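You operate a simulated robot arm through the tools that you are given. There is no shell and no other tool. Be economical: measure what you need, move in short steps, check, and stop when the job is done.

The job below is to be done with a simulated two-armed robot. You get a single attempt, and the scene is never put back.

## Task
Fetch the white cloth and set it on the top of the service bench. Close the cream drawer. Take the yellow clip and leave it on top of the green cartridge. Take the slub tag and put it on the ledge of the blue housing. The order is free.

The check looks at the end state, three seconds after you hand in, the way a careful person would. Anything else that was tipped, shoved, dropped, spilled or broken makes it a failure. Flat cloth is picked up by pressing the open fingertips on it (5 to 10 N) and closing them slowly along it; thin cloth reads only 2 to 8 mm in the jaws.

## Robot
Two 7-joint arms with two-finger parallel grippers on one trunk, on a base that drives. Base frame: it is fixed to the floor where the robot stands at the start and does not move with it; the origin is under the middle of the robot, x ahead of it, y to its left, z up; the surface under the hand at the start is at about z = 0.8. Units: m, rad, N and s.
The left shoulder is at the start at [0.05, 0.161, 1.048], the right one opposite. With the tool pointing down near the work surface each hand reaches from about 0.24 to 0.68 m from the robot's upright axis, wherever it stands, measured 20 degrees to its own side. Places, roughly: cream drawer [0.4, 0.5, 0.5]; green cartridge [-3.25, 4, 0.5]; ledge of the blue housing (42x13 cm) [-3.4, 3.92, 0.46]; slub tag [0.5, 1.5, 0.75]; top of the service bench [0.7, 4.5, 0.8]; white cloth (4x3x2 cm) [0.5, 0, 0.8]; yellow clip (2x2x4 cm) [0.5, 1.3, 0.8]. Payload 3.43 kg a hand.
Tool frame (each hand has its own): the origin (TCP) lies between the finger pads and is the grasp point; the fingertips stand 0.03 m ahead of it; z points along the fingers, y is the line along which they close. The gripper opens to 0.094 m. The fingers are 0.028 m wide and 0.01 m thick; the gripper's body (0.05 by 0.096 m) begins 0.055 m behind the TCP.
Orientation is that of the tool frame in the base frame, as a unit quaternion [x, y, z, w]. With the fingers straight down and closing along the base's y, the tool's x points along the base's -x, its y along +y and its z along -z.

## Interface
- The arms move only by the tool apply_moves. It takes "left_plan", "right_plan" or both (then of equal length, played together; a hand with none holds still); each is text: rows parted by semicolons, each of 7 numbers parted by spaces: the shift along the tool's x, y, z in units of 150 mm (1.0 is 150 mm), then the turn, a rotation vector about the tool's x, y, z in units of 60 degrees (1.0 is 60 degrees), then the finger opening in cm, from 0 to 9.4. In form: tx ty tz wx wy wz grip; .... A call has 1 to 8 rows; each row is the pose to reach, as a shift and turn from the pose commanded when the call began, along the tool's axes at that moment. A call with a number of a shift or a turn outside -1 to 1 is refused whole. Each row takes 0.2 s and may step no farther than 0.05 m and 0.15 rad from the row before; otherwise, or with a gripper value out of range, the whole call is refused. Where a pose cannot be reached the arm comes as near as it can. A force on the tool above 40 N (or 10 N above the force at the start of the call, whichever is more), or a blocked arm, ends the call early, and 0.2 s more pass. The fingers move at their own pace (about 0.045 m/s each) and stop on an object; they squeeze with about 24 N. The grip force told is the motor's: it shows also when the fingers shut on nothing. Time passes only in rows, and 0.2 s behind the last, so rows that repeat a pose let the fingers close. It gives the time, the measured TCP pose, the force on the tool (base axes), the opening and the grip force at its end, in the units of the frame above (readings bear some noise), with the torque about the TCP (base axes, N m) and any sound that the robot's microphone picked up.
- Cameras (640 x 400 px; columns grow to the right, rows downward): "scene" is now at [0.1213, 0.0452, 1.1613]; the picture's right is [0.39, -0.92, 0.00], its down [-0.51, -0.22, -0.83] and it looks along [0.77, 0.32, -0.56] (base axes); focal length 214 px, centre (320, 200). "left" rides on the left gripper at [0.076, -0.014, -0.102] in its tool frame; the picture's right is [0.18, 0.98, 0.00], its down [-0.75, 0.14, -0.64] and it looks along [-0.63, 0.12, 0.77] (tool axes); focal length 243 px, centre (320, 200). "right" rides on the right gripper at [0.076, 0.014, -0.102] in its tool frame; the picture's right is [-0.18, 0.98, 0.00], its down [-0.75, -0.14, -0.64] and it looks along [-0.63, -0.12, 0.77] (tool axes); focal length 243 px, centre (320, 200). There is no depth. A picture from a camera that has moved, and an enlarged one, comes with that camera's place and axes in the base frame and with its lens. The place of the scene camera against the robot may be out by one fixed shift of up to 0.018 m in any direction.
- get_image(camera): a new picture of that camera. The clock stands still meanwhile.
- raise_lower(by): slides the trunk up (or, below 0, down) by that many m; the arms and the scene camera ride with it, the base frame stays. It gives what a move gives, with no picture.
- drive_base(legs): drives the robot by 1 to 6 legs, each [ahead, left, turn to the left] in m, m and rad, along the robot's own axes; the way and the turn of a leg run together, so that a leg with both is an arc; at most 1.5 m and 3.142 rad a leg. The arms and the cameras ride along, it lands a little off, and it stops where it bumps. It gives what a move gives.
- aim_head(pan, tilt): turns the head with the scene camera to pan (to the left, within 1.396 rad either way) and tilt (down, from -0.506 to 1.204), counted from straight ahead of the robot. It gives what a move gives.
- enlarge(camera, box): a new picture of the part [left, top, right, bottom] of that camera's present view, enlarged. The clock stands still meanwhile.
- job_done(): hands the job in; it is judged then, once.

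Work in short steps. Places have to be worked out from the pictures, the camera data and where the tool is seen: move nearer, look again, correct. Check each grasp and each placing, and mend what went wrong. You have 165 turns and 118 pictures in all, those below and enlarged ones among them. Open the grippers and draw the arms clear of the work before you hand the job in, unless the task says otherwise; then end with one line.

The tools are called as name(argument=value, ...) on one line, values as JSON. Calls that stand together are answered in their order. apply_moves: Moves the arms, as the interface text tells. Its arguments: {"type":"object","properties":{"left_plan":{"type":"string"},"right_plan":{"type":"string"}},"required":[]} The other tools are called the same way: raise_lower (by) slides the trunk up or down; drive_base (legs) drives the base; aim_head (pan, tilt) turns the head that bears the scene camera; get_image (camera) takes a picture; enlarge (camera, box) takes an enlarged picture of a part of a camera's view; job_done () hands the job in.

At the start:

```text
time_s: 0.0
left_tcp_pos: [0.3057, 0.3543, 1.0645]
left_orientation: [0.0, 1.0, 0.001, 0.0]
left_contact_force: [0.6, -0.8, 0.0]
left_ft_torque: [-0.01, -0.04, -0.01]
left_grip_width: 0.0942
left_grasp_force: 0.1
right_tcp_pos: [0.41, 0.005, 1.1012]
right_orientation: [0.0, 1.0, 0.0, -0.001]
right_contact_force: [0.6, 0.7, -0.8]
right_ft_torque: [-0.01, 0.04, -0.02]
right_grip_width: 0.0942
right_grasp_force: 0.1
trunk travel left (down, up): [-0.075, 0.192]
robot x, y, heading: [0.0037, 0.0008, -0.001]
head pan, tilt: [0.398, 0.592]
```

scene: 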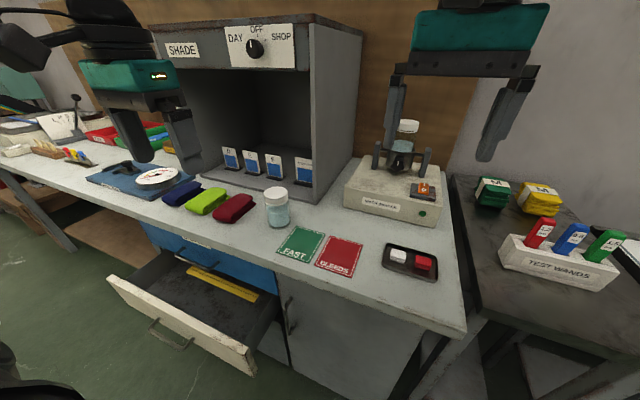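
right: 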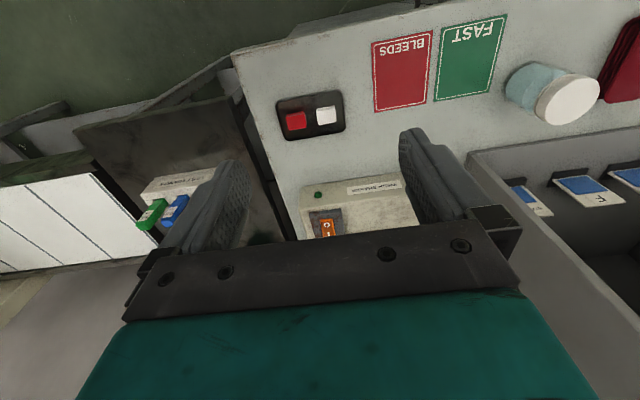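
left: 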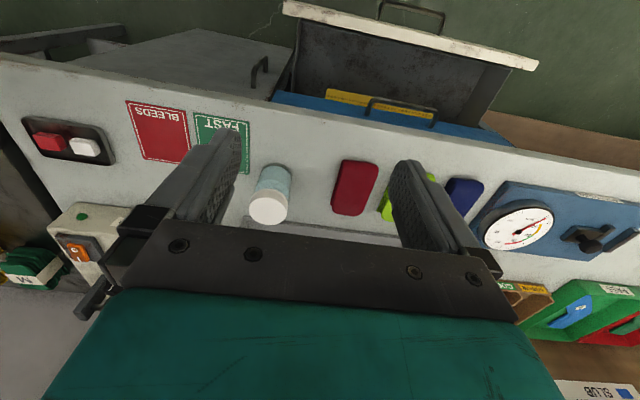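

The white block in the black tray looks like the cloth, at about (0.48, 0.00). I'll zoom in on it and on the drawer before moving.

enlarge(camera="right", box=[240, 70, 400, 170])

enlarge(camera="scene", box=[0, 80, 320, 280])

```text
4.00 times, centred on (320, 120) of right
camera zoom: at [0.3333, 0.0195, 1.2043], right [0.18, 0.98, 0.0], down [0.75, -0.14, 0.64], along [0.63, -0.12, -0.77], focal length 970 px, centre (320, 520)
```

zoom: 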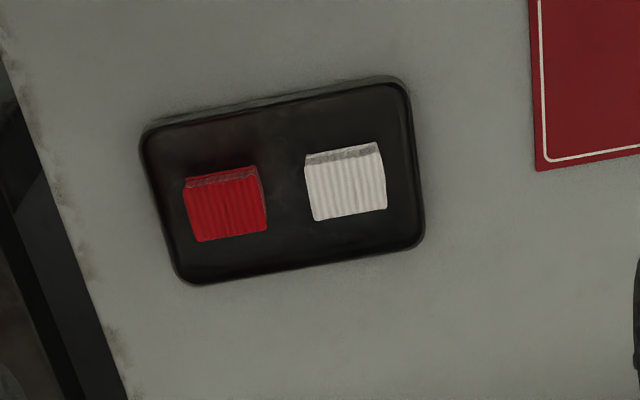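

```text
2.00 times, centred on (160, 180) of scene
camera zoom: at [0.1213, 0.0452, 1.1613], right [0.39, -0.92, 0.0], down [-0.51, -0.22, -0.83], along [0.77, 0.32, -0.56], focal length 429 px, centre (640, 240)
```

zoom: 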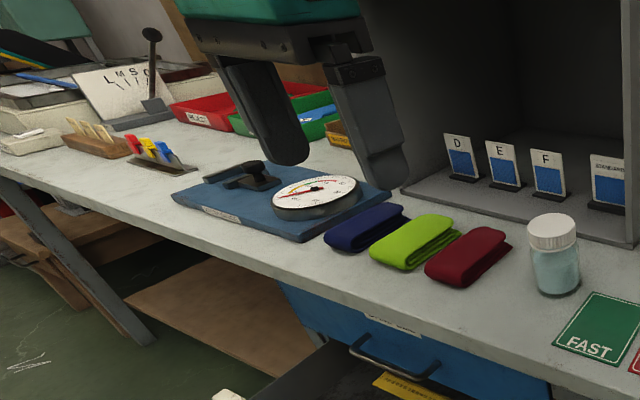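

The white pad sits square to the axes at about (0.48, 0.002), with a gap of only about 1.6 cm to the red one. I'll turn the right hand to close along x and come down above it.

apply_moves(right_plan="-0.08 0 0.1 0 0 0.125 9.4; -0.16 0 0.2 0 0 0.25 9.4; -0.24 0 0.3 0 0 0.375 9.4; -0.32 0 0.4 0 0 0.5 9.4; -0.4 0 0.5 0 0 0.625 9.4; -0.467 -0.02 0.6 0 0 0.75 8; -0.467 -0.02 0.6 0 0 0.75 7")

```text
time_s: 1.6
left_tcp_pos: [0.3052, 0.3533, 1.0647]
left_orientation: [0.001, 1.0, 0.0, -0.001]
left_contact_force: [0.6, 0.4, 0.1]
left_ft_torque: [0.01, -0.02, -0.04]
left_grip_width: 0.0941
left_grasp_force: 0.1
right_tcp_pos: [0.4784, 0.0022, 1.0107]
right_orientation: [0.383, 0.924, 0.0, -0.001]
right_contact_force: [-0.7, 0.4, 1.0]
right_ft_torque: [-0.01, -0.04, 0.0]
right_grip_width: 0.0701
right_grasp_force: 0.1
trunk travel left (down, up): [-0.075, 0.192]
robot x, y, heading: [0.0009, -0.0019, 0.002]
head pan, tilt: [0.398, 0.592]
```

Turning works, so I'll do the second 45° and descend to z of about 0.93.

apply_moves(right_plan="0 0 0.1 0 0 0.125 7; 0 0 0.2 0 0 0.25 7; 0 0 0.3 0 0 0.375 7; 0 0 0.4 0 0 0.5 6.5; 0 0 0.5 0 0 0.625 6.5; 0 0 0.55 0 0 0.75 6.5; 0 0 0.55 0 0 0.75 6.5")

get_image(camera="right")

```text
time_s: 3.2
left_tcp_pos: [0.3054, 0.3538, 1.066]
left_orientation: [0.001, 1.0, 0.0, 0.0]
left_contact_force: [1.0, -1.2, 0.0]
left_ft_torque: [0.01, 0.01, -0.02]
left_grip_width: 0.0941
left_grasp_force: 0.1
right_tcp_pos: [0.4783, 0.0031, 0.9301]
right_orientation: [0.708, 0.707, -0.001, 0.0]
right_contact_force: [-0.1, -0.8, -0.3]
right_ft_torque: [-0.02, -0.01, 0.03]
right_grip_width: 0.065
right_grasp_force: 0.1
trunk travel left (down, up): [-0.075, 0.192]
robot x, y, heading: [-0.0022, -0.0008, 0.002]
head pan, tilt: [0.398, 0.592]
```

```text
112 pictures are left
camera right: at [0.4929, 0.0785, 1.032], right [0.98, -0.19, 0.0], down [-0.14, -0.75, 0.64], along [-0.12, -0.63, -0.77], focal length 243 px, centre (320, 200)
```

right: 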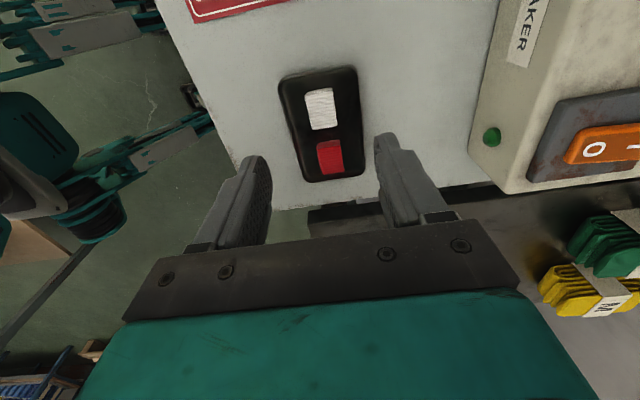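

The pad lies at about (0.479, 0.004) in a narrow tray. I'll zoom in to measure the clearances for the fingers.

enlarge(camera="right", box=[240, 50, 400, 150])

```text
4.00 times, centred on (320, 100) of right
camera zoom: at [0.4929, 0.0785, 1.032], right [0.98, -0.19, 0.0], down [-0.14, -0.75, 0.64], along [-0.12, -0.63, -0.77], focal length 970 px, centre (320, 600)
```

zoom: 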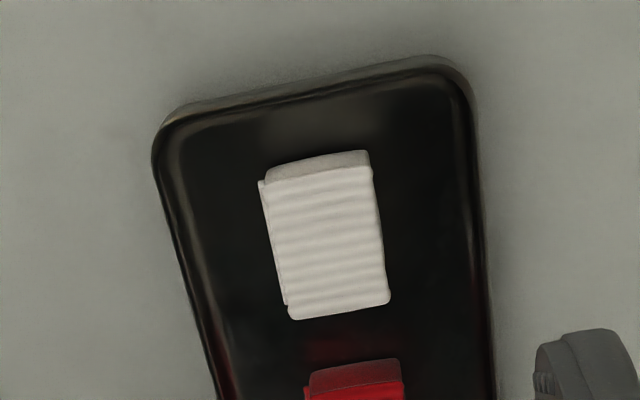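

The gaps beside the pad are about 1.7–1.9 cm and it is about 2.3 cm wide in x. I'll open to 3.9 cm and descend to just above the tray.

apply_moves(right_plan="0.006 0.009 0.15 0 0 0 3.9; 0.006 0.009 0.3 0 0 0 3.9; 0.006 0.009 0.45 0 0 0 3.9; 0.006 0.009 0.54 0 0 0 3.9; 0.006 0.009 0.54 0 0 0 3.9")

enlarge(camera="right", box=[160, 50, 480, 250])

```text
time_s: 4.4
left_tcp_pos: [0.3056, 0.3537, 1.0645]
left_orientation: [0.0, 1.0, 0.0, 0.0]
left_contact_force: [-0.2, 0.5, -0.2]
left_ft_torque: [0.01, -0.02, 0.02]
left_grip_width: 0.0939
left_grasp_force: 0.1
right_tcp_pos: [0.4826, 0.0018, 0.8471]
right_orientation: [0.707, 0.707, 0.0, 0.0]
right_contact_force: [0.1, 0.1, -0.1]
right_ft_torque: [-0.02, 0.0, -0.01]
right_grip_width: 0.039
right_grasp_force: 0.0
trunk travel left (down, up): [-0.075, 0.192]
robot x, y, heading: [0.002, -0.0, 0.002]
head pan, tilt: [0.398, 0.592]
```

```text
2.00 times, centred on (320, 150) of right
camera zoom: at [0.4962, 0.0791, 0.9504], right [0.98, -0.18, 0.0], down [-0.14, -0.75, 0.64], along [-0.12, -0.63, -0.77], focal length 485 px, centre (320, 300)
```

zoom: 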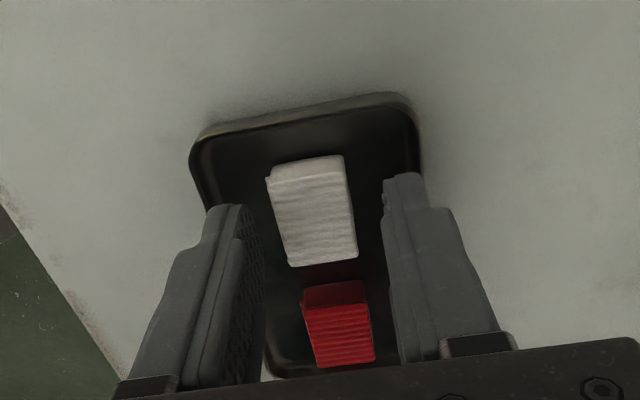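

Tips sit about 1 mm right and 2 mm short of the pad centre. I'll narrow to 3.5 cm, shift slightly, go down 1 cm and close slowly.

apply_moves(right_plan="-0.013 -0.008 0 0 0 0 3.5; -0.013 -0.008 0.03 0 0 0 3.5; -0.013 -0.008 0.06 0 0 0 3.5; -0.013 -0.008 0.065 0 0 0 3.5; -0.013 -0.008 0.065 0 0 0 2.5; -0.013 -0.008 0.065 0 0 0 1.5; -0.013 -0.008 0.065 0 0 0 0.8; -0.013 -0.008 0.065 0 0 0 0.5")

enlarge(camera="right", box=[160, 50, 480, 250])

```text
time_s: 6.2
left_tcp_pos: [0.3059, 0.3528, 1.0647]
left_orientation: [0.0, 1.0, 0.0, 0.001]
left_contact_force: [0.1, -0.2, 0.2]
left_ft_torque: [0.0, -0.01, -0.01]
left_grip_width: 0.0943
left_grasp_force: 0.0
right_tcp_pos: [0.479, 0.0003, 0.8379]
right_orientation: [0.707, 0.707, 0.0, -0.001]
right_contact_force: [-0.1, -0.9, -0.7]
right_ft_torque: [0.02, -0.01, 0.04]
right_grip_width: 0.0217
right_grasp_force: 24.3
trunk travel left (down, up): [-0.075, 0.192]
robot x, y, heading: [-0.0015, -0.0002, 0.001]
head pan, tilt: [0.398, 0.592]
```

```text
2.00 times, centred on (320, 150) of right
camera zoom: at [0.4933, 0.0776, 0.9407], right [0.98, -0.18, 0.0], down [-0.14, -0.75, 0.64], along [-0.12, -0.63, -0.77], focal length 485 px, centre (320, 300)
```

zoom: 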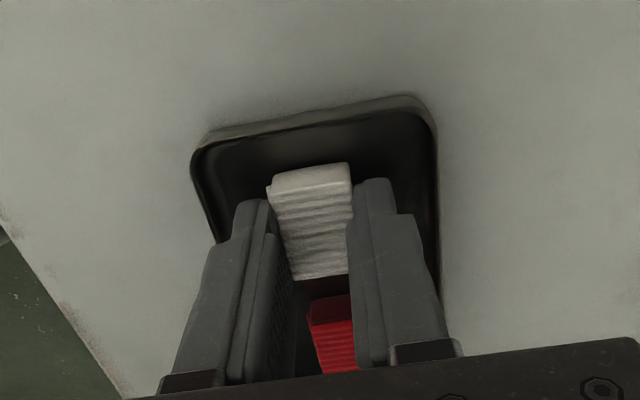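

Gripped at 2.2 cm with 24 N. I'll lift it straight up.

apply_moves(right_plan="0 0 -0.1 0 0 0 0.5; 0 0 -0.25 0 0 0 0.5; 0 0 -0.5 0 0 0 0.5; 0 0 -0.75 0 0 0 0.5; 0 0 -1 0 0 0 0.5")

get_image(camera="right")

aim_head(pan=0.9, tilt=0.8)

get_image(camera="scene")

```text
time_s: 7.4
left_tcp_pos: [0.3037, 0.354, 1.0636]
left_orientation: [0.0, 1.0, 0.0, -0.002]
left_contact_force: [-0.5, -0.1, -0.7]
left_ft_torque: [0.03, -0.02, 0.03]
left_grip_width: 0.0942
left_grasp_force: 0.0
right_tcp_pos: [0.4798, 0.0024, 0.9919]
right_orientation: [0.708, 0.707, 0.0, 0.0]
right_contact_force: [-0.3, -0.6, 0.0]
right_ft_torque: [-0.01, 0.03, -0.01]
right_grip_width: 0.0215
right_grasp_force: 24.1
trunk travel left (down, up): [-0.075, 0.192]
robot x, y, heading: [-0.0018, 0.0002, 0.001]
head pan, tilt: [0.398, 0.592]
```

```text
108 pictures are left
camera right: at [0.4938, 0.0787, 1.0936], right [0.98, -0.18, 0.0], down [-0.14, -0.75, 0.64], along [-0.12, -0.63, -0.77], focal length 243 px, centre (320, 200)
```

right: 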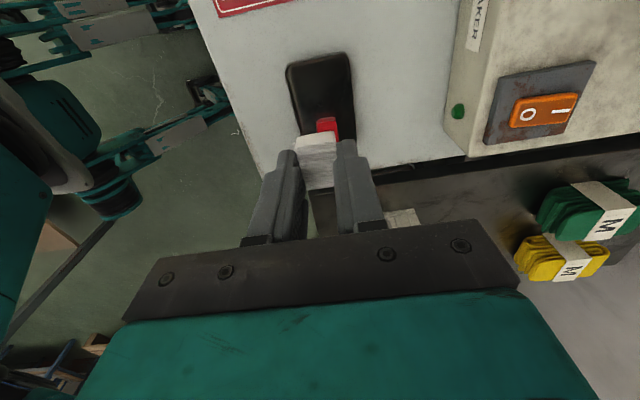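

```text
time_s: 8.3
left_tcp_pos: [0.3056, 0.3541, 1.0638]
left_orientation: [0.0, 1.0, 0.0, 0.0]
left_contact_force: [-0.5, 1.0, 0.1]
left_ft_torque: [0.0, 0.0, 0.01]
left_grip_width: 0.0941
left_grasp_force: 0.2
right_tcp_pos: [0.4799, 0.0015, 0.9903]
right_orientation: [0.707, 0.707, -0.001, 0.0]
right_contact_force: [-1.0, 0.0, 0.0]
right_ft_torque: [-0.03, 0.02, 0.01]
right_grip_width: 0.0216
right_grasp_force: 23.6
trunk travel left (down, up): [-0.075, 0.192]
robot x, y, heading: [0.0012, -0.0014, 0.003]
head pan, tilt: [0.901, 0.799]
```

```text
107 pictures are left
camera scene: at [0.0898, 0.074, 1.1437], right [0.78, -0.62, 0.0], down [-0.45, -0.56, -0.7], along [0.43, 0.55, -0.72], focal length 214 px, centre (320, 200)
```

scene: 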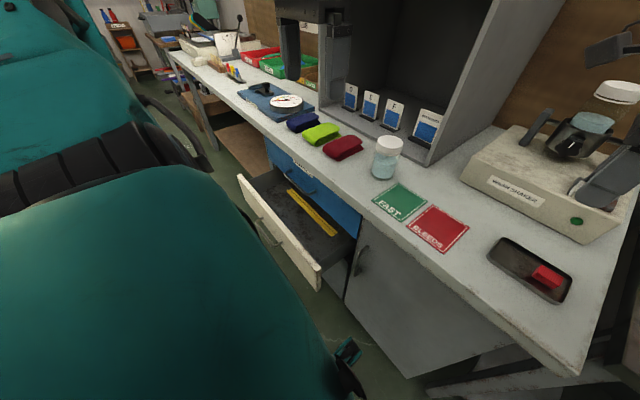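

The cloth is held and lifted. The open cream drawer's front spans y≈0.27–0.85 at x≈0.25, top z≈0.55. I'll back off and shift left so the left arm can push it square-on.

drive_base(legs=[[-0.3, 0, 0], [0, 0.3, 0]])

get_image(camera="scene")

get_image(camera="left")

```text
time_s: 13.2
left_tcp_pos: [0.0017, 0.649, 1.0642]
left_orientation: [0.001, 1.0, 0.0, 0.0]
left_contact_force: [0.3, 0.0, 0.2]
left_ft_torque: [0.03, 0.02, -0.04]
left_grip_width: 0.0939
left_grasp_force: 0.0
right_tcp_pos: [0.1744, 0.2965, 0.9901]
right_orientation: [0.708, 0.707, 0.0, -0.001]
right_contact_force: [0.0, -0.2, -0.4]
right_ft_torque: [-0.02, 0.03, 0.01]
right_grip_width: 0.0215
right_grasp_force: 23.9
trunk travel left (down, up): [-0.075, 0.192]
robot x, y, heading: [-0.3036, 0.2963, 0.001]
head pan, tilt: [0.901, 0.799]
```

```text
106 pictures are left
camera scene: at [-0.2149, 0.3692, 1.1436], right [0.78, -0.62, 0.0], down [-0.45, -0.56, -0.7], along [0.43, 0.55, -0.72], focal length 214 px, centre (320, 200)
```

scene: 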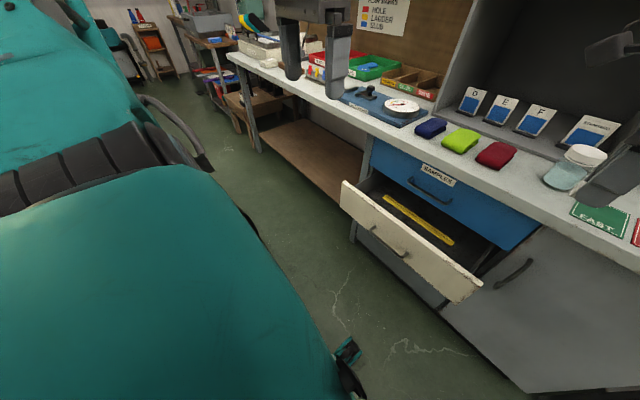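

```text
105 pictures are left
camera left: at [-0.0752, 0.6339, 1.1678], right [-0.18, 0.98, 0.0], down [0.75, 0.14, 0.64], along [0.63, 0.12, -0.77], focal length 243 px, centre (320, 200)
```

left: 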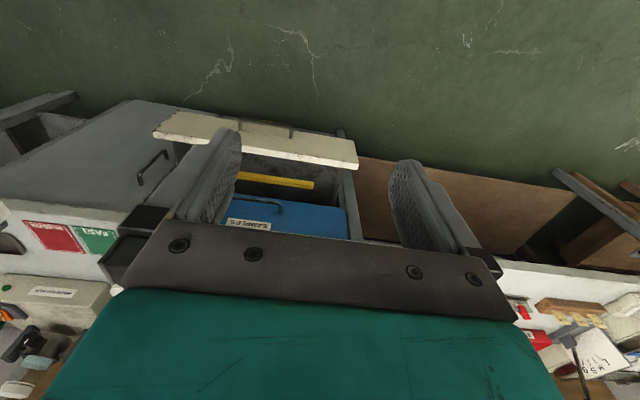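

Triangulating puts the drawer front at x≈0.25, z 0.45–0.57, with the handle's right end at y≈0.47. I'll lower the trunk and pitch the left hand forward with its fingers closed, so it can push at y≈0.40.

raise_lower(by=-0.07)

apply_moves(left_plan="-0.04 -0.125 0.125 0 -0.125 0 6; -0.08 -0.25 0.25 0 -0.25 0 3; -0.12 -0.375 0.375 0 -0.375 0 1; -0.16 -0.5 0.5 0 -0.5 0 0; -0.2 -0.625 0.625 0 -0.625 0 0; -0.24 -0.75 0.75 0 -0.75 0 0; -0.28 -0.875 0.875 0 -0.875 0 0; -0.33 -1 1 0 -1 0 0")

```text
time_s: 14.3
left_tcp_pos: [0.0015, 0.6481, 0.9938]
left_orientation: [0.001, 1.0, 0.0, 0.001]
left_contact_force: [-0.4, 0.7, -0.1]
left_ft_torque: [0.01, -0.01, -0.01]
left_grip_width: 0.0939
left_grasp_force: 0.0
right_tcp_pos: [0.1752, 0.2956, 0.9204]
right_orientation: [0.708, 0.707, 0.001, 0.0]
right_contact_force: [-0.1, 0.0, -0.7]
right_ft_torque: [-0.05, -0.03, 0.01]
right_grip_width: 0.0218
right_grasp_force: 23.8
trunk travel left (down, up): [-0.005, 0.262]
robot x, y, heading: [-0.3072, 0.2918, 0.002]
head pan, tilt: [0.901, 0.799]
```

```text
time_s: 16.1
left_tcp_pos: [0.1252, 0.4811, 0.8288]
left_orientation: [0.001, 0.865, -0.002, 0.501]
left_contact_force: [-0.5, 0.0, 0.5]
left_ft_torque: [0.01, 0.01, 0.02]
left_grip_width: 0.0
left_grasp_force: 24.1
left hand out of reach, approached as far as the arm can: row 4, 5, 6, 7, 8
right_tcp_pos: [0.1762, 0.2967, 0.9198]
right_orientation: [0.707, 0.707, 0.001, 0.0]
right_contact_force: [0.2, -0.3, -0.7]
right_ft_torque: [-0.01, -0.01, 0.01]
right_grip_width: 0.0216
right_grasp_force: 24.0
trunk travel left (down, up): [-0.005, 0.262]
robot x, y, heading: [-0.3015, 0.2918, 0.001]
head pan, tilt: [0.901, 0.799]
```

The hand is pitched as wanted. I'll move the right hand away to the right while the left goes down toward the drawer front.

apply_moves(left_plan="0 0 0 0 0 0 0; 0 0 0 0 0 0 0; 0 0 0 0 0 0 0; 0.2 -0.13 0.15 0 0 0 0; 0.4 -0.26 0.3 0 0 0 0; 0.6 -0.4 0.45 0 0 0 0; 0.8 -0.53 0.615 0 0 0 0", right_plan="-0.2 0 0 0 0 0 0.5; -0.4 0 0 0 0 0 0.5; -0.6 0 0 0 0 0 0.5; -0.8 0 0 0 0 0 0.5; -0.8 0 0 0 0 0 0.5; -0.8 0 0 0 0 0 0.5; -0.8 0 0 0 0 0 0.5")

```text
time_s: 17.7
left_tcp_pos: [0.1387, 0.4717, 0.7599]
left_orientation: [0.001, 0.866, -0.002, 0.5]
left_contact_force: [0.4, 0.4, 0.0]
left_ft_torque: [0.0, 0.02, 0.02]
left_grip_width: 0.0
left_grasp_force: 24.0
left hand out of reach, approached as far as the arm can: row 5, 6, 7
right_tcp_pos: [0.1748, 0.178, 0.9189]
right_orientation: [0.708, 0.707, 0.001, -0.001]
right_contact_force: [-0.8, -0.6, -0.8]
right_ft_torque: [0.0, -0.03, 0.05]
right_grip_width: 0.0215
right_grasp_force: 24.0
trunk travel left (down, up): [-0.005, 0.262]
robot x, y, heading: [-0.305, 0.2961, -0.001]
head pan, tilt: [0.901, 0.799]
```

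The hand seems too close in to the body. I'll back the base off another 0.15 m and retry lowering with the arm more extended.

drive_base(legs=[[-0.15, 0, 0]])

apply_moves(left_plan="0 0 0.25 0 0 0 0; 0 0 0.5 0 0 0 0; 0 0 0.75 0 0 0 0; 0 0 0.9 0 0 0 0")

```text
time_s: 19.1
left_tcp_pos: [-0.0162, 0.4728, 0.7605]
left_orientation: [0.0, 0.866, 0.0, 0.5]
left_contact_force: [-0.4, -0.5, -0.6]
left_ft_torque: [0.01, -0.02, 0.01]
left_grip_width: 0.0
left_grasp_force: 24.1
right_tcp_pos: [0.02, 0.1785, 0.9191]
right_orientation: [0.708, 0.706, 0.001, 0.0]
right_contact_force: [-0.3, -0.3, 0.0]
right_ft_torque: [0.0, -0.01, -0.01]
right_grip_width: 0.0215
right_grasp_force: 24.4
trunk travel left (down, up): [-0.005, 0.262]
robot x, y, heading: [-0.4595, 0.2982, -0.009]
head pan, tilt: [0.901, 0.799]
```

```text
time_s: 20.1
left_tcp_pos: [0.0807, 0.5098, 0.7429]
left_orientation: [0.002, 0.867, -0.002, 0.499]
left_contact_force: [0.0, 0.4, 0.2]
left_ft_torque: [0.01, 0.02, -0.03]
left_grip_width: 0.0
left_grasp_force: 23.6
left hand out of reach, approached as far as the arm can: row 1, 2, 3, 4
right_tcp_pos: [0.0202, 0.1785, 0.9197]
right_orientation: [0.707, 0.707, 0.001, 0.0]
right_contact_force: [-0.1, 0.6, -0.4]
right_ft_torque: [-0.01, 0.01, 0.0]
right_grip_width: 0.0215
right_grasp_force: 23.8
trunk travel left (down, up): [-0.005, 0.262]
robot x, y, heading: [-0.4574, 0.2943, -0.001]
head pan, tilt: [0.901, 0.799]
```

Low reach appears limited at this pitch. A 30° tilt from vertical still keeps the body clear of the bench edge, so I'll rotate back 30° and then lower.

apply_moves(left_plan="0 0 0 0 0.125 0 0; 0 0 0 0 0.25 0 0; 0 0 0 0 0.375 0 0; 0 0 0 0 0.5 0 0; 0 0 0 0 0.5 0 0")

apply_moves(left_plan="0.08 0 0.14 0 0 0 0; 0.16 0 0.28 0 0 0 0; 0.24 0 0.42 0 0 0 0; 0.32 0 0.56 0 0 0 0; 0.4 0 0.7 0 0 0 0; 0.48 0 0.84 0 0 0 0")

```text
time_s: 21.3
left_tcp_pos: [0.0807, 0.5076, 0.7437]
left_orientation: [0.001, 0.966, -0.001, 0.258]
left_contact_force: [-0.5, -0.8, 0.4]
left_ft_torque: [0.03, -0.04, -0.04]
left_grip_width: 0.0
left_grasp_force: 24.3
right_tcp_pos: [0.0206, 0.1774, 0.9188]
right_orientation: [0.707, 0.707, 0.0, 0.0]
right_contact_force: [-0.3, -0.3, -0.9]
right_ft_torque: [-0.01, -0.01, 0.0]
right_grip_width: 0.0216
right_grasp_force: 24.0
trunk travel left (down, up): [-0.005, 0.262]
robot x, y, heading: [-0.4577, 0.2957, -0.005]
head pan, tilt: [0.901, 0.799]
```

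```text
time_s: 22.7
left_tcp_pos: [0.0497, 0.5403, 0.669]
left_orientation: [0.001, 0.966, 0.0, 0.258]
left_contact_force: [0.6, -0.2, 0.6]
left_ft_torque: [0.02, -0.02, -0.01]
left_grip_width: 0.0
left_grasp_force: 24.0
left hand out of reach, approached as far as the arm can: row 2, 3, 4, 5, 6
right_tcp_pos: [0.0194, 0.1782, 0.9186]
right_orientation: [0.708, 0.707, 0.0, 0.001]
right_contact_force: [0.3, 0.1, 0.2]
right_ft_torque: [0.0, 0.02, 0.0]
right_grip_width: 0.0215
right_grasp_force: 23.8
trunk travel left (down, up): [-0.005, 0.262]
robot x, y, heading: [-0.4596, 0.2973, 0.002]
head pan, tilt: [0.901, 0.799]
```

Still limited. I'll test whether a vertical tool farther to the left side can go lower.

apply_moves(left_plan="0 0.1 0 0 0.125 0 0; 0 0.2 0 0 0.25 0 0; 0 0.3 0 0 0.375 0 0; 0 0.4 0 0 0.5 0 0; 0 0.4 0 0 0.5 0 0")

apply_moves(left_plan="0 0 0.2 0 0 0 0; 0 0 0.4 0 0 0 0; 0 0 0.6 0 0 0 0; 0 0 0.8 0 0 0 0; 0 0 0.9 0 0 0 0")

```text
time_s: 23.9
left_tcp_pos: [0.0388, 0.6076, 0.6754]
left_orientation: [0.001, 1.0, -0.001, -0.001]
left_contact_force: [-0.4, 0.8, -0.4]
left_ft_torque: [-0.03, 0.04, -0.01]
left_grip_width: 0.0001
left_grasp_force: 24.0
left hand out of reach, approached as far as the arm can: row 4, 5
right_tcp_pos: [0.0203, 0.1776, 0.9186]
right_orientation: [0.708, 0.707, 0.0, 0.0]
right_contact_force: [0.0, -0.6, -1.3]
right_ft_torque: [0.02, 0.03, 0.01]
right_grip_width: 0.0213
right_grasp_force: 23.8
trunk travel left (down, up): [-0.005, 0.262]
robot x, y, heading: [-0.4592, 0.2992, 0.001]
head pan, tilt: [0.901, 0.799]
```

```text
time_s: 25.1
left_tcp_pos: [-0.0102, 0.6264, 0.6287]
left_orientation: [0.001, 1.0, -0.001, 0.0]
left_contact_force: [0.0, 0.1, 0.0]
left_ft_torque: [0.0, -0.01, -0.01]
left_grip_width: 0.0001
left_grasp_force: 23.7
left hand out of reach, approached as far as the arm can: row 1, 2, 3, 4, 5
right_tcp_pos: [0.0206, 0.177, 0.9195]
right_orientation: [0.708, 0.706, 0.0, 0.0]
right_contact_force: [-0.2, 0.5, 0.5]
right_ft_torque: [0.02, -0.05, 0.01]
right_grip_width: 0.0215
right_grasp_force: 24.4
trunk travel left (down, up): [-0.005, 0.262]
robot x, y, heading: [-0.461, 0.2988, -0.005]
head pan, tilt: [0.901, 0.799]
```

Lowest so far is z≈0.63 with drift inward. I'll test closer in toward the body.

apply_moves(left_plan="0.2 0 0 0 0 0 0; 0.4 0 0 0 0 0 0; 0.6 0 0.1 0 0 0 0; 0.6 0 0.3 0 0 0 0; 0.6 0 0.5 0 0 0 0; 0.6 0 0.7 0 0 0 0; 0.6 0 0.8 0 0 0 0")

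get_image(camera="scene")

```text
time_s: 26.7
left_tcp_pos: [-0.1105, 0.6344, 0.5852]
left_orientation: [0.001, 1.0, 0.0, 0.0]
left_contact_force: [-0.2, -0.6, -0.3]
left_ft_torque: [-0.01, 0.0, 0.0]
left_grip_width: 0.0
left_grasp_force: 24.4
left hand out of reach, approached as far as the arm can: row 4, 5, 6, 7
right_tcp_pos: [0.0206, 0.1786, 0.9198]
right_orientation: [0.707, 0.707, 0.0, 0.001]
right_contact_force: [0.2, -0.2, 0.3]
right_ft_torque: [0.06, 0.01, -0.02]
right_grip_width: 0.0215
right_grasp_force: 23.9
trunk travel left (down, up): [-0.005, 0.262]
robot x, y, heading: [-0.4569, 0.2924, 0.001]
head pan, tilt: [0.901, 0.799]
```

```text
104 pictures are left
camera scene: at [-0.3701, 0.3695, 1.0736], right [0.78, -0.62, 0.0], down [-0.45, -0.56, -0.7], along [0.43, 0.55, -0.72], focal length 214 px, centre (320, 200)
```

scene: 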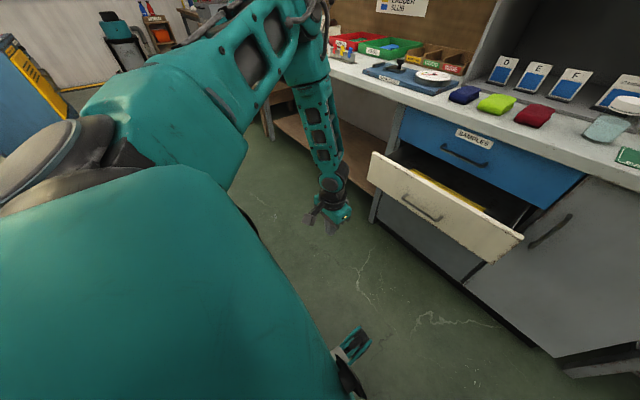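

The elbow is carried high and the forearm hangs down, so a more extended arm with a forward tilt should allow a lower reach. I'll tilt 45° and extend outward to test.

apply_moves(left_plan="-0.12 0 -0.12 0 -0.1 0 0; -0.25 0 -0.25 0 -0.2 0 0; -0.37 0 -0.37 0 -0.3 0 0; -0.5 0 -0.5 0 -0.4 0 0; -0.62 0 -0.6 0 -0.5 0 0; -0.75 0 -0.67 0 -0.6 0 0; -0.87 0 -0.67 0 -0.7 0 0; -1 0 -0.67 0 -0.75 0 0")

apply_moves(left_plan="-0.1 -0.1 0.1 0 0 0 0; -0.2 -0.2 0.2 0 0 0 0; -0.3 -0.3 0.3 0 0 0 0; -0.4 -0.4 0.4 0 0 0 0; -0.5 -0.5 0.5 0 0 0 0; -0.5 -0.5 0.5 0 0 0 0")

```text
time_s: 28.5
left_tcp_pos: [0.0447, 0.6358, 0.6835]
left_orientation: [0.0, 0.924, -0.001, 0.383]
left_contact_force: [-0.3, 0.7, 0.3]
left_ft_torque: [-0.02, -0.01, 0.0]
left_grip_width: 0.0001
left_grasp_force: 24.5
right_tcp_pos: [0.0211, 0.1786, 0.9193]
right_orientation: [0.708, 0.706, 0.0, -0.001]
right_contact_force: [-0.3, -0.9, 0.4]
right_ft_torque: [0.0, -0.01, -0.03]
right_grip_width: 0.0217
right_grasp_force: 24.6
trunk travel left (down, up): [-0.005, 0.262]
robot x, y, heading: [-0.4609, 0.2937, -0.004]
head pan, tilt: [0.901, 0.799]
```

```text
time_s: 29.9
left_tcp_pos: [0.132, 0.5707, 0.71]
left_orientation: [0.001, 0.924, 0.0, 0.382]
left_contact_force: [0.0, 0.9, -0.9]
left_ft_torque: [0.0, -0.02, 0.03]
left_grip_width: 0.0002
left_grasp_force: 24.1
left hand out of reach, approached as far as the arm can: row 3, 4, 5, 6
right_tcp_pos: [0.0208, 0.1776, 0.9194]
right_orientation: [0.707, 0.708, 0.0, 0.0]
right_contact_force: [-0.4, -0.7, -0.7]
right_ft_torque: [0.03, -0.03, -0.02]
right_grip_width: 0.0216
right_grasp_force: 24.5
trunk travel left (down, up): [-0.005, 0.262]
robot x, y, heading: [-0.4666, 0.2973, 0.0]
head pan, tilt: [0.901, 0.799]
```

Farther to the left side allows lower reach. I'll test more lateral, then down.

apply_moves(left_plan="0.05 0.2 0 0 0 0 0; 0.1 0.4 0 0 0 0 0; 0.15 0.6 0 0 0 0 0; 0.2 0.8 0 0 0 0 0; 0.25 1 0 0 0 0 0; 0.3 1 0.1 0 0 0 0; 0.4 1 0.2 0 0 0 0; 0.5 1 0.3 0 0 0 0")

apply_moves(left_plan="0.14 0 0.14 0 0 0 0; 0.28 0 0.28 0 0 0 0; 0.42 0 0.42 0 0 0 0; 0.56 0 0.56 0 0 0 0; 0.7 0 0.7 0 0 0 0")

```text
time_s: 31.7
left_tcp_pos: [0.0883, 0.7189, 0.6585]
left_orientation: [0.001, 0.924, -0.001, 0.382]
left_contact_force: [-0.3, 0.4, 0.7]
left_ft_torque: [0.02, 0.01, 0.02]
left_grip_width: 0.0
left_grasp_force: 23.7
left hand out of reach, approached as far as the arm can: row 6, 7, 8
right_tcp_pos: [0.0207, 0.1782, 0.9195]
right_orientation: [0.708, 0.707, 0.0, 0.0]
right_contact_force: [-0.1, -0.1, 0.4]
right_ft_torque: [0.02, -0.02, 0.01]
right_grip_width: 0.0214
right_grasp_force: 23.5
trunk travel left (down, up): [-0.005, 0.262]
robot x, y, heading: [-0.4615, 0.2941, -0.002]
head pan, tilt: [0.901, 0.799]
```

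```text
time_s: 32.9
left_tcp_pos: [0.0417, 0.7259, 0.6385]
left_orientation: [0.001, 0.924, 0.0, 0.382]
left_contact_force: [-1.2, -0.6, -0.4]
left_ft_torque: [-0.01, 0.0, 0.0]
left_grip_width: 0.0001
left_grasp_force: 24.5
left hand out of reach, approached as far as the arm can: row 1, 2, 3, 4, 5
right_tcp_pos: [0.0203, 0.1784, 0.9191]
right_orientation: [0.707, 0.707, -0.001, 0.0]
right_contact_force: [-0.7, 0.4, -0.4]
right_ft_torque: [0.03, 0.01, 0.02]
right_grip_width: 0.0217
right_grasp_force: 24.1
trunk travel left (down, up): [-0.005, 0.262]
robot x, y, heading: [-0.4603, 0.2955, -0.002]
head pan, tilt: [0.901, 0.799]
```

The limit looks like a shoulder-elevation bound that relaxes to the side. I'll return to a vertical tool, yaw it to the left and test the reach directly beside the robot.

apply_moves(left_plan="-0.1 0 -0.1 0 0.125 0 0; -0.2 0 -0.2 0 0.25 0 0; -0.25 0 -0.25 0 0.375 0 0; -0.25 0 -0.25 0 0.5 0 0; -0.25 0 -0.25 0 0.625 0 0; -0.25 0 -0.25 0 0.75 0 0")

apply_moves(left_plan="0.125 0.05 0 0 0 -0.125 0; 0.25 0.1 0 0 0 -0.25 0; 0.375 0.15 0 0 0 -0.375 0; 0.5 0.2 0 0 0 -0.5 0; 0.625 0.25 0 0 0 -0.625 0; 0.75 0.3 0 0 0 -0.75 0; 0.875 0.35 0 0 0 -0.875 0; 1 0.4 0 0 0 -1 0")

```text
time_s: 34.3
left_tcp_pos: [0.0467, 0.7203, 0.6863]
left_orientation: [0.001, 1.0, -0.003, -0.001]
left_contact_force: [0.3, -0.4, 0.3]
left_ft_torque: [-0.02, 0.04, 0.04]
left_grip_width: 0.0
left_grasp_force: 24.4
left hand out of reach, approached as far as the arm can: row 6
right_tcp_pos: [0.0205, 0.1793, 0.918]
right_orientation: [0.707, 0.707, 0.0, 0.0]
right_contact_force: [-0.1, 1.0, 1.1]
right_ft_torque: [0.04, -0.02, -0.02]
right_grip_width: 0.0216
right_grasp_force: 24.2
trunk travel left (down, up): [-0.005, 0.262]
robot x, y, heading: [-0.4578, 0.2959, 0.001]
head pan, tilt: [0.901, 0.799]
```

```text
time_s: 36.1
left_tcp_pos: [-0.1363, 0.8074, 0.6568]
left_orientation: [-0.498, 0.867, -0.008, 0.005]
left_contact_force: [-0.1, -0.1, -0.5]
left_ft_torque: [0.01, 0.05, 0.02]
left_grip_width: 0.0
left_grasp_force: 24.5
left hand out of reach, approached as far as the arm can: row 1, 2, 3, 4, 5, 6, 7, 8
right_tcp_pos: [0.0205, 0.1778, 0.9185]
right_orientation: [0.707, 0.707, 0.0, 0.0]
right_contact_force: [-1.1, 0.4, -0.4]
right_ft_torque: [-0.03, -0.02, -0.04]
right_grip_width: 0.0213
right_grasp_force: 24.1
trunk travel left (down, up): [-0.005, 0.262]
robot x, y, heading: [-0.4571, 0.2926, -0.002]
head pan, tilt: [0.901, 0.799]
```

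Now I'm at radius 0.61 on the left side. I'll test inward and down from here.

apply_moves(left_plan="0.2 0 0.1 0 0 0 0; 0.4 0 0.2 0 0 0 0; 0.6 0 0.4 0 0 0 0; 0.7 0 0.6 0 0 0 0; 0.8 0 0.8 0 0 0 0; 0.8 0 1 0 0 0 0")

get_image(camera="scene")

```text
time_s: 37.5
left_tcp_pos: [-0.2109, 0.7178, 0.5487]
left_orientation: [-0.499, 0.867, 0.001, 0.0]
left_contact_force: [0.2, -0.7, 1.2]
left_ft_torque: [-0.03, -0.05, 0.01]
left_grip_width: 0.0
left_grasp_force: 23.3
left hand out of reach, approached as far as the arm can: row 5, 6
right_tcp_pos: [0.0209, 0.178, 0.9196]
right_orientation: [0.707, 0.707, -0.001, 0.001]
right_contact_force: [0.3, -0.7, -0.4]
right_ft_torque: [0.01, 0.01, 0.02]
right_grip_width: 0.0216
right_grasp_force: 23.4
trunk travel left (down, up): [-0.005, 0.262]
robot x, y, heading: [-0.4577, 0.2962, -0.003]
head pan, tilt: [0.901, 0.799]
```

```text
103 pictures are left
camera scene: at [-0.3701, 0.3694, 1.0736], right [0.78, -0.62, 0.0], down [-0.45, -0.56, -0.7], along [0.43, 0.55, -0.72], focal length 214 px, centre (320, 200)
```

scene: 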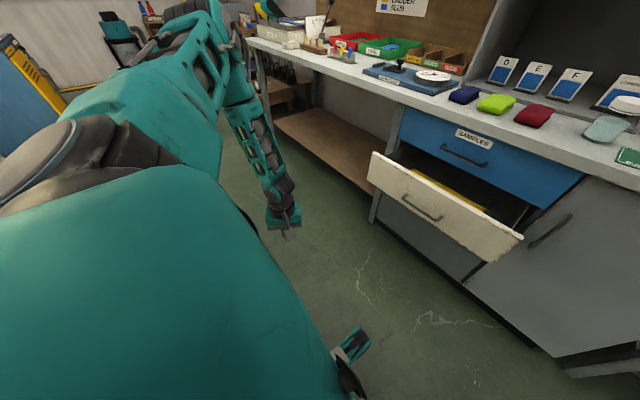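

z=0.549 here, and the trend continues lower. I'll push a bit farther inward and down.

apply_moves(left_plan="0.15 0 0.1 0 0 0 0; 0.3 0 0.2 0 0 0 0; 0.3 0 0.4 0 0 0 0; 0.3 0 0.6 0 0 0 0; 0.3 0 0.8 0 0 0 0")

```text
time_s: 38.7
left_tcp_pos: [-0.2395, 0.7079, 0.5412]
left_orientation: [-0.5, 0.866, 0.0, 0.0]
left_contact_force: [0.0, 0.0, 0.7]
left_ft_torque: [-0.03, 0.01, 0.03]
left_grip_width: 0.0001
left_grasp_force: 24.2
left hand out of reach, approached as far as the arm can: row 1, 2, 3, 4, 5
right_tcp_pos: [0.0209, 0.1784, 0.9195]
right_orientation: [0.707, 0.707, -0.001, -0.001]
right_contact_force: [-0.2, -0.3, -0.3]
right_ft_torque: [-0.02, -0.01, 0.0]
right_grip_width: 0.0215
right_grasp_force: 23.9
trunk travel left (down, up): [-0.005, 0.262]
robot x, y, heading: [-0.4579, 0.2976, -0.001]
head pan, tilt: [0.901, 0.799]
```

I'll try tilting the tool 30° outward at this low place, which the push needs in order to clear the bench edge.

apply_moves(left_plan="0 0 0 0 -0.125 0 0; 0 0 0 0 -0.25 0 0; 0 0 0 0 -0.375 0 0; 0 0 0 0 -0.5 0 0; 0 0 0 0 -0.5 0 0")

```text
time_s: 39.9
left_tcp_pos: [-0.2416, 0.709, 0.5413]
left_orientation: [-0.482, 0.837, 0.129, 0.225]
left_contact_force: [-0.1, 0.2, -0.3]
left_ft_torque: [0.0, 0.03, -0.02]
left_grip_width: 0.0
left_grasp_force: 24.6
left hand out of reach, approached as far as the arm can: row 1
right_tcp_pos: [0.0211, 0.1782, 0.919]
right_orientation: [0.707, 0.707, 0.0, -0.001]
right_contact_force: [-0.2, -0.8, -0.2]
right_ft_torque: [0.01, -0.03, 0.0]
right_grip_width: 0.0214
right_grasp_force: 24.5
trunk travel left (down, up): [-0.005, 0.262]
robot x, y, heading: [-0.46, 0.2942, -0.0]
head pan, tilt: [0.901, 0.799]
```

The tilt works. I'll try going lower.

apply_moves(left_plan="0.08 0 0.14 0 0 0 0; 0.16 0 0.28 0 0 0 0; 0.24 0 0.42 0 0 0 0; 0.24 0 0.42 0 0 0 0")

```text
time_s: 40.9
left_tcp_pos: [-0.2403, 0.7087, 0.4682]
left_orientation: [-0.482, 0.837, 0.13, 0.225]
left_contact_force: [-1.1, 0.2, -0.5]
left_ft_torque: [0.03, 0.01, 0.01]
left_grip_width: 0.0003
left_grasp_force: 23.5
right_tcp_pos: [0.0206, 0.1793, 0.9198]
right_orientation: [0.707, 0.707, 0.0, 0.0]
right_contact_force: [0.5, 0.0, 0.9]
right_ft_torque: [-0.03, -0.02, -0.01]
right_grip_width: 0.0214
right_grasp_force: 23.9
trunk travel left (down, up): [-0.005, 0.262]
robot x, y, heading: [-0.4595, 0.2952, 0.001]
head pan, tilt: [0.901, 0.799]
```

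That reaches z=0.468, so tilting outward radially is the key. I'll set the hand at z≈0.525 and turn the base right 60° so the hand points along +x at the drawer.

apply_moves(left_plan="-0.1 0 -0.17 0 0 0 0; -0.19 0 -0.33 0 0 0 0; -0.19 0 -0.33 0 0 0 0")

drive_base(legs=[[0, 0, -1.047]])

aim_head(pan=1.25, tilt=0.8)

get_image(camera="scene")

get_image(camera="left")

```text
time_s: 41.7
left_tcp_pos: [-0.2404, 0.708, 0.5255]
left_orientation: [-0.482, 0.837, 0.129, 0.224]
left_contact_force: [-0.3, -0.6, 0.0]
left_ft_torque: [0.0, 0.03, -0.03]
left_grip_width: 0.0
left_grasp_force: 24.4
right_tcp_pos: [0.0207, 0.1776, 0.9181]
right_orientation: [0.708, 0.707, 0.0, 0.0]
right_contact_force: [-0.2, 0.1, 0.8]
right_ft_torque: [0.03, -0.02, 0.0]
right_grip_width: 0.0216
right_grasp_force: 23.9
trunk travel left (down, up): [-0.005, 0.262]
robot x, y, heading: [-0.4611, 0.2927, 0.0]
head pan, tilt: [0.901, 0.799]
```

```text
time_s: 44.7
left_tcp_pos: [0.0067, 0.3162, 0.5265]
left_orientation: [-0.003, 0.966, 0.001, 0.258]
left_contact_force: [-0.1, 0.5, -1.1]
left_ft_torque: [-0.01, 0.0, 0.01]
left_grip_width: 0.0
left_grasp_force: 23.6
right_tcp_pos: [-0.3169, -0.1779, 0.9194]
right_orientation: [0.965, 0.262, 0.0, 0.0]
right_contact_force: [-1.1, -0.1, -1.0]
right_ft_torque: [0.03, 0.01, 0.04]
right_grip_width: 0.0213
right_grasp_force: 24.1
trunk travel left (down, up): [-0.005, 0.262]
robot x, y, heading: [-0.4616, 0.2971, -1.04]
head pan, tilt: [0.901, 0.799]
```

```text
time_s: 45.5
left_tcp_pos: [0.0069, 0.3149, 0.5256]
left_orientation: [-0.004, 0.966, 0.001, 0.258]
left_contact_force: [0.5, -0.6, -1.6]
left_ft_torque: [0.01, 0.0, -0.01]
left_grip_width: 0.0
left_grasp_force: 24.4
right_tcp_pos: [-0.3164, -0.1786, 0.9188]
right_orientation: [0.965, 0.263, 0.0, -0.001]
right_contact_force: [0.2, 0.0, -0.7]
right_ft_torque: [-0.01, 0.05, 0.02]
right_grip_width: 0.0214
right_grasp_force: 24.1
trunk travel left (down, up): [-0.005, 0.262]
robot x, y, heading: [-0.4627, 0.2953, -1.044]
head pan, tilt: [1.25, 0.799]
```

```text
102 pictures are left
camera scene: at [-0.3611, 0.2886, 1.0736], right [0.21, -0.98, 0.0], down [-0.7, -0.15, -0.7], along [0.68, 0.14, -0.72], focal length 214 px, centre (320, 200)
```

scene: 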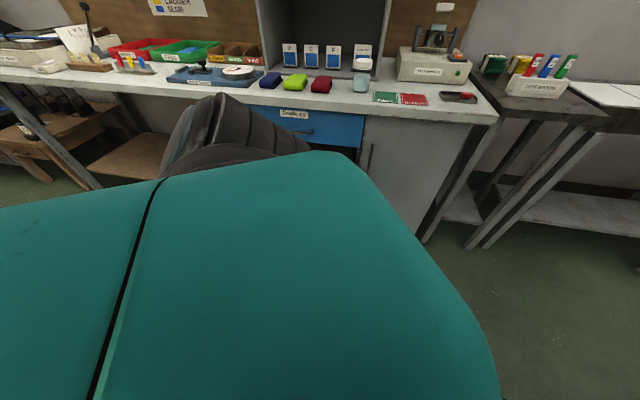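

```text
101 pictures are left
camera left: at [-0.1106, 0.3, 0.5775], right [-0.17, 0.98, -0.09], down [0.33, 0.14, 0.93], along [0.93, 0.12, -0.35], focal length 243 px, centre (320, 200)
```

left: 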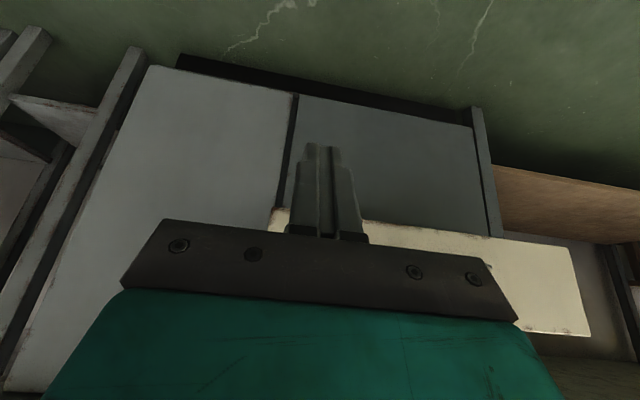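

The panel spans y≈0.27–0.81 and z≈0.46–0.60, with the fingertips at z 0.50. I'll drive so the tips line up at y≈0.40, just short of it.

drive_base(legs=[[0.02, 0.2, 0]])

get_image(camera="left")

```text
time_s: 47.9
left_tcp_pos: [0.1914, 0.4005, 0.5269]
left_orientation: [-0.004, 0.966, 0.001, 0.259]
left_contact_force: [-0.2, -0.7, 0.3]
left_ft_torque: [0.0, 0.02, -0.02]
left_grip_width: 0.0001
left_grasp_force: 24.5
right_tcp_pos: [-0.1328, -0.0929, 0.9185]
right_orientation: [0.965, 0.263, 0.0, 0.0]
right_contact_force: [0.7, 0.1, 0.1]
right_ft_torque: [0.0, 0.0, 0.02]
right_grip_width: 0.0219
right_grasp_force: 23.7
trunk travel left (down, up): [-0.005, 0.262]
robot x, y, heading: [-0.2766, 0.3784, -1.033]
head pan, tilt: [1.25, 0.799]
```

```text
100 pictures are left
camera left: at [0.0737, 0.385, 0.5775], right [-0.17, 0.98, -0.09], down [0.33, 0.14, 0.93], along [0.93, 0.13, -0.35], focal length 243 px, centre (320, 200)
```

left: 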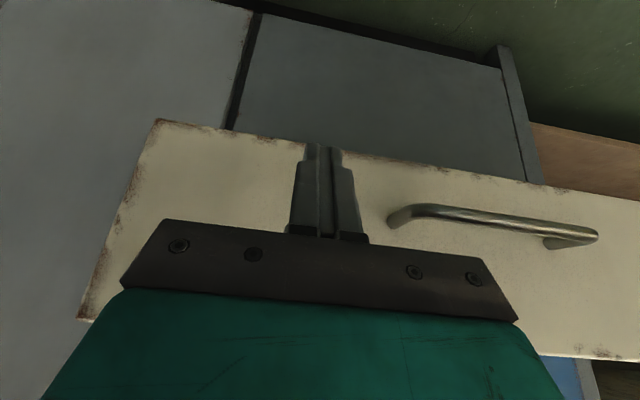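

The tips are a few cm from the panel, right of the handle. I'll nudge 1.5 cm right and push forward 0.1 m with the base.

drive_base(legs=[[0.013, -0.008, 0], [0.051, 0.086, 0]])

get_image(camera="left")

```text
time_s: 49.7
left_tcp_pos: [0.2905, 0.3862, 0.5269]
left_orientation: [-0.006, 0.966, 0.001, 0.259]
left_contact_force: [-0.2, -0.1, -0.1]
left_ft_torque: [0.0, -0.01, -0.01]
left_grip_width: 0.0002
left_grasp_force: 24.2
right_tcp_pos: [-0.0324, -0.1079, 0.9185]
right_orientation: [0.965, 0.264, 0.0, 0.0]
right_contact_force: [0.5, 0.4, -0.3]
right_ft_torque: [-0.01, -0.01, 0.01]
right_grip_width: 0.0215
right_grasp_force: 24.3
trunk travel left (down, up): [-0.005, 0.262]
robot x, y, heading: [-0.1787, 0.3622, -1.038]
head pan, tilt: [1.25, 0.799]
```

```text
99 pictures are left
camera left: at [0.1727, 0.3715, 0.5774], right [-0.17, 0.98, -0.09], down [0.33, 0.14, 0.93], along [0.93, 0.13, -0.35], focal length 243 px, centre (320, 200)
```

left: 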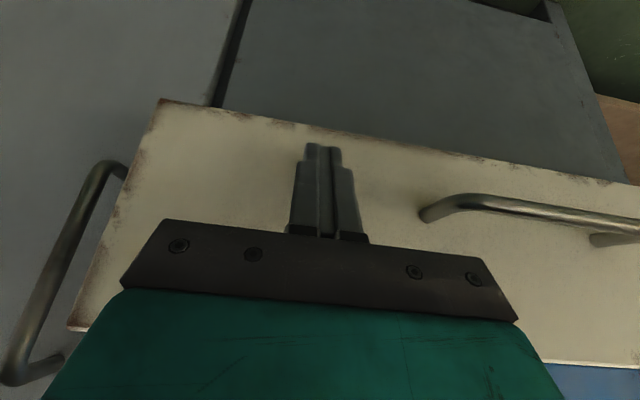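

The panel moves with the hand. I'll continue pushing 6 cm.

drive_base(legs=[[0.03, 0.052, 0]])

get_image(camera="left")

```text
time_s: 50.9
left_tcp_pos: [0.3507, 0.3881, 0.5258]
left_orientation: [-0.005, 0.966, 0.002, 0.259]
left_contact_force: [-0.2, 0.0, -0.2]
left_ft_torque: [0.03, 0.03, 0.0]
left_grip_width: 0.0
left_grasp_force: 24.6
right_tcp_pos: [0.029, -0.1056, 0.9194]
right_orientation: [0.964, 0.265, 0.0, 0.0]
right_contact_force: [1.0, -0.6, -0.3]
right_ft_torque: [-0.02, 0.02, 0.02]
right_grip_width: 0.0213
right_grasp_force: 23.7
trunk travel left (down, up): [-0.005, 0.262]
robot x, y, heading: [-0.1161, 0.3698, -1.035]
head pan, tilt: [1.25, 0.799]
```

```text
98 pictures are left
camera left: at [0.2337, 0.3733, 0.5774], right [-0.17, 0.98, -0.09], down [0.33, 0.14, 0.93], along [0.93, 0.13, -0.35], focal length 243 px, centre (320, 200)
```

left: 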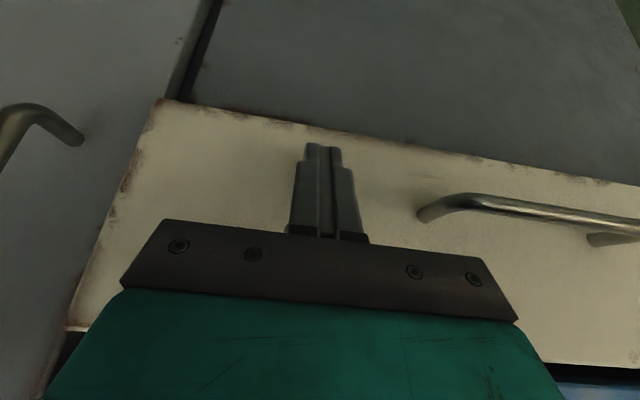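

I'll push another 3 cm.

drive_base(legs=[[0.015, 0.026, 0]])

get_image(camera="left")

```text
time_s: 51.8
left_tcp_pos: [0.3668, 0.3899, 0.5238]
left_orientation: [-0.004, 0.969, -0.001, 0.248]
left_contact_force: [0.0, -0.6, 0.1]
left_ft_torque: [-0.03, 0.0, -0.02]
left_grip_width: 0.0001
left_grasp_force: 24.2
right_tcp_pos: [0.0541, -0.1047, 0.9187]
right_orientation: [0.964, 0.266, 0.0, 0.0]
right_contact_force: [-0.5, -0.4, 0.7]
right_ft_torque: [0.0, 0.0, 0.01]
right_grip_width: 0.0216
right_grasp_force: 24.1
trunk travel left (down, up): [-0.005, 0.262]
robot x, y, heading: [-0.0921, 0.3679, -1.035]
head pan, tilt: [1.25, 0.799]
stopped in leg 1: the force on the tool passed its limit at 59 N (the readings are from after the stop); the commanded pose is now the measured one
```

```text
97 pictures are left
camera left: at [0.2514, 0.3734, 0.577], right [-0.17, 0.98, -0.09], down [0.35, 0.15, 0.92], along [0.92, 0.13, -0.37], focal length 243 px, centre (320, 200)
```

left: 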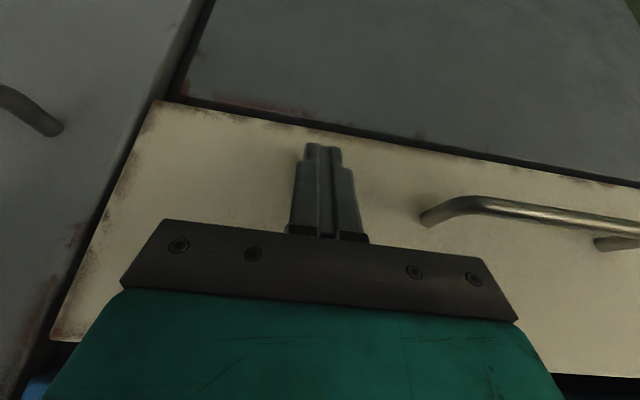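

A 59 N stop suggests the drawer has hit its end. I'll back off and look to verify that it's flush.

drive_base(legs=[[-0.18, -0.3, 0]])

get_image(camera="left")

```text
time_s: 55.0
left_tcp_pos: [0.0203, 0.3938, 0.524]
left_orientation: [-0.006, 0.969, 0.001, 0.248]
left_contact_force: [0.3, 0.0, -0.1]
left_ft_torque: [0.01, -0.01, -0.01]
left_grip_width: 0.0003
left_grasp_force: 24.0
right_tcp_pos: [-0.293, -0.0996, 0.919]
right_orientation: [0.964, 0.267, 0.0, 0.001]
right_contact_force: [0.0, -0.1, -0.3]
right_ft_torque: [-0.01, 0.04, -0.03]
right_grip_width: 0.0217
right_grasp_force: 24.3
trunk travel left (down, up): [-0.005, 0.262]
robot x, y, heading: [-0.4425, 0.3711, -1.034]
head pan, tilt: [1.25, 0.799]
```

```text
96 pictures are left
camera left: at [-0.097, 0.3787, 0.5771], right [-0.17, 0.98, -0.09], down [0.35, 0.15, 0.93], along [0.92, 0.13, -0.37], focal length 243 px, centre (320, 200)
```

left: 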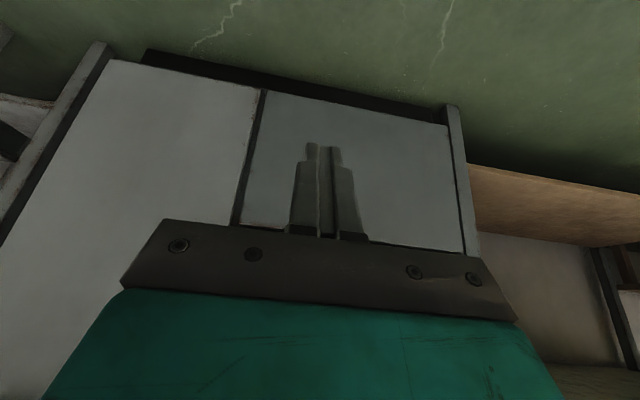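

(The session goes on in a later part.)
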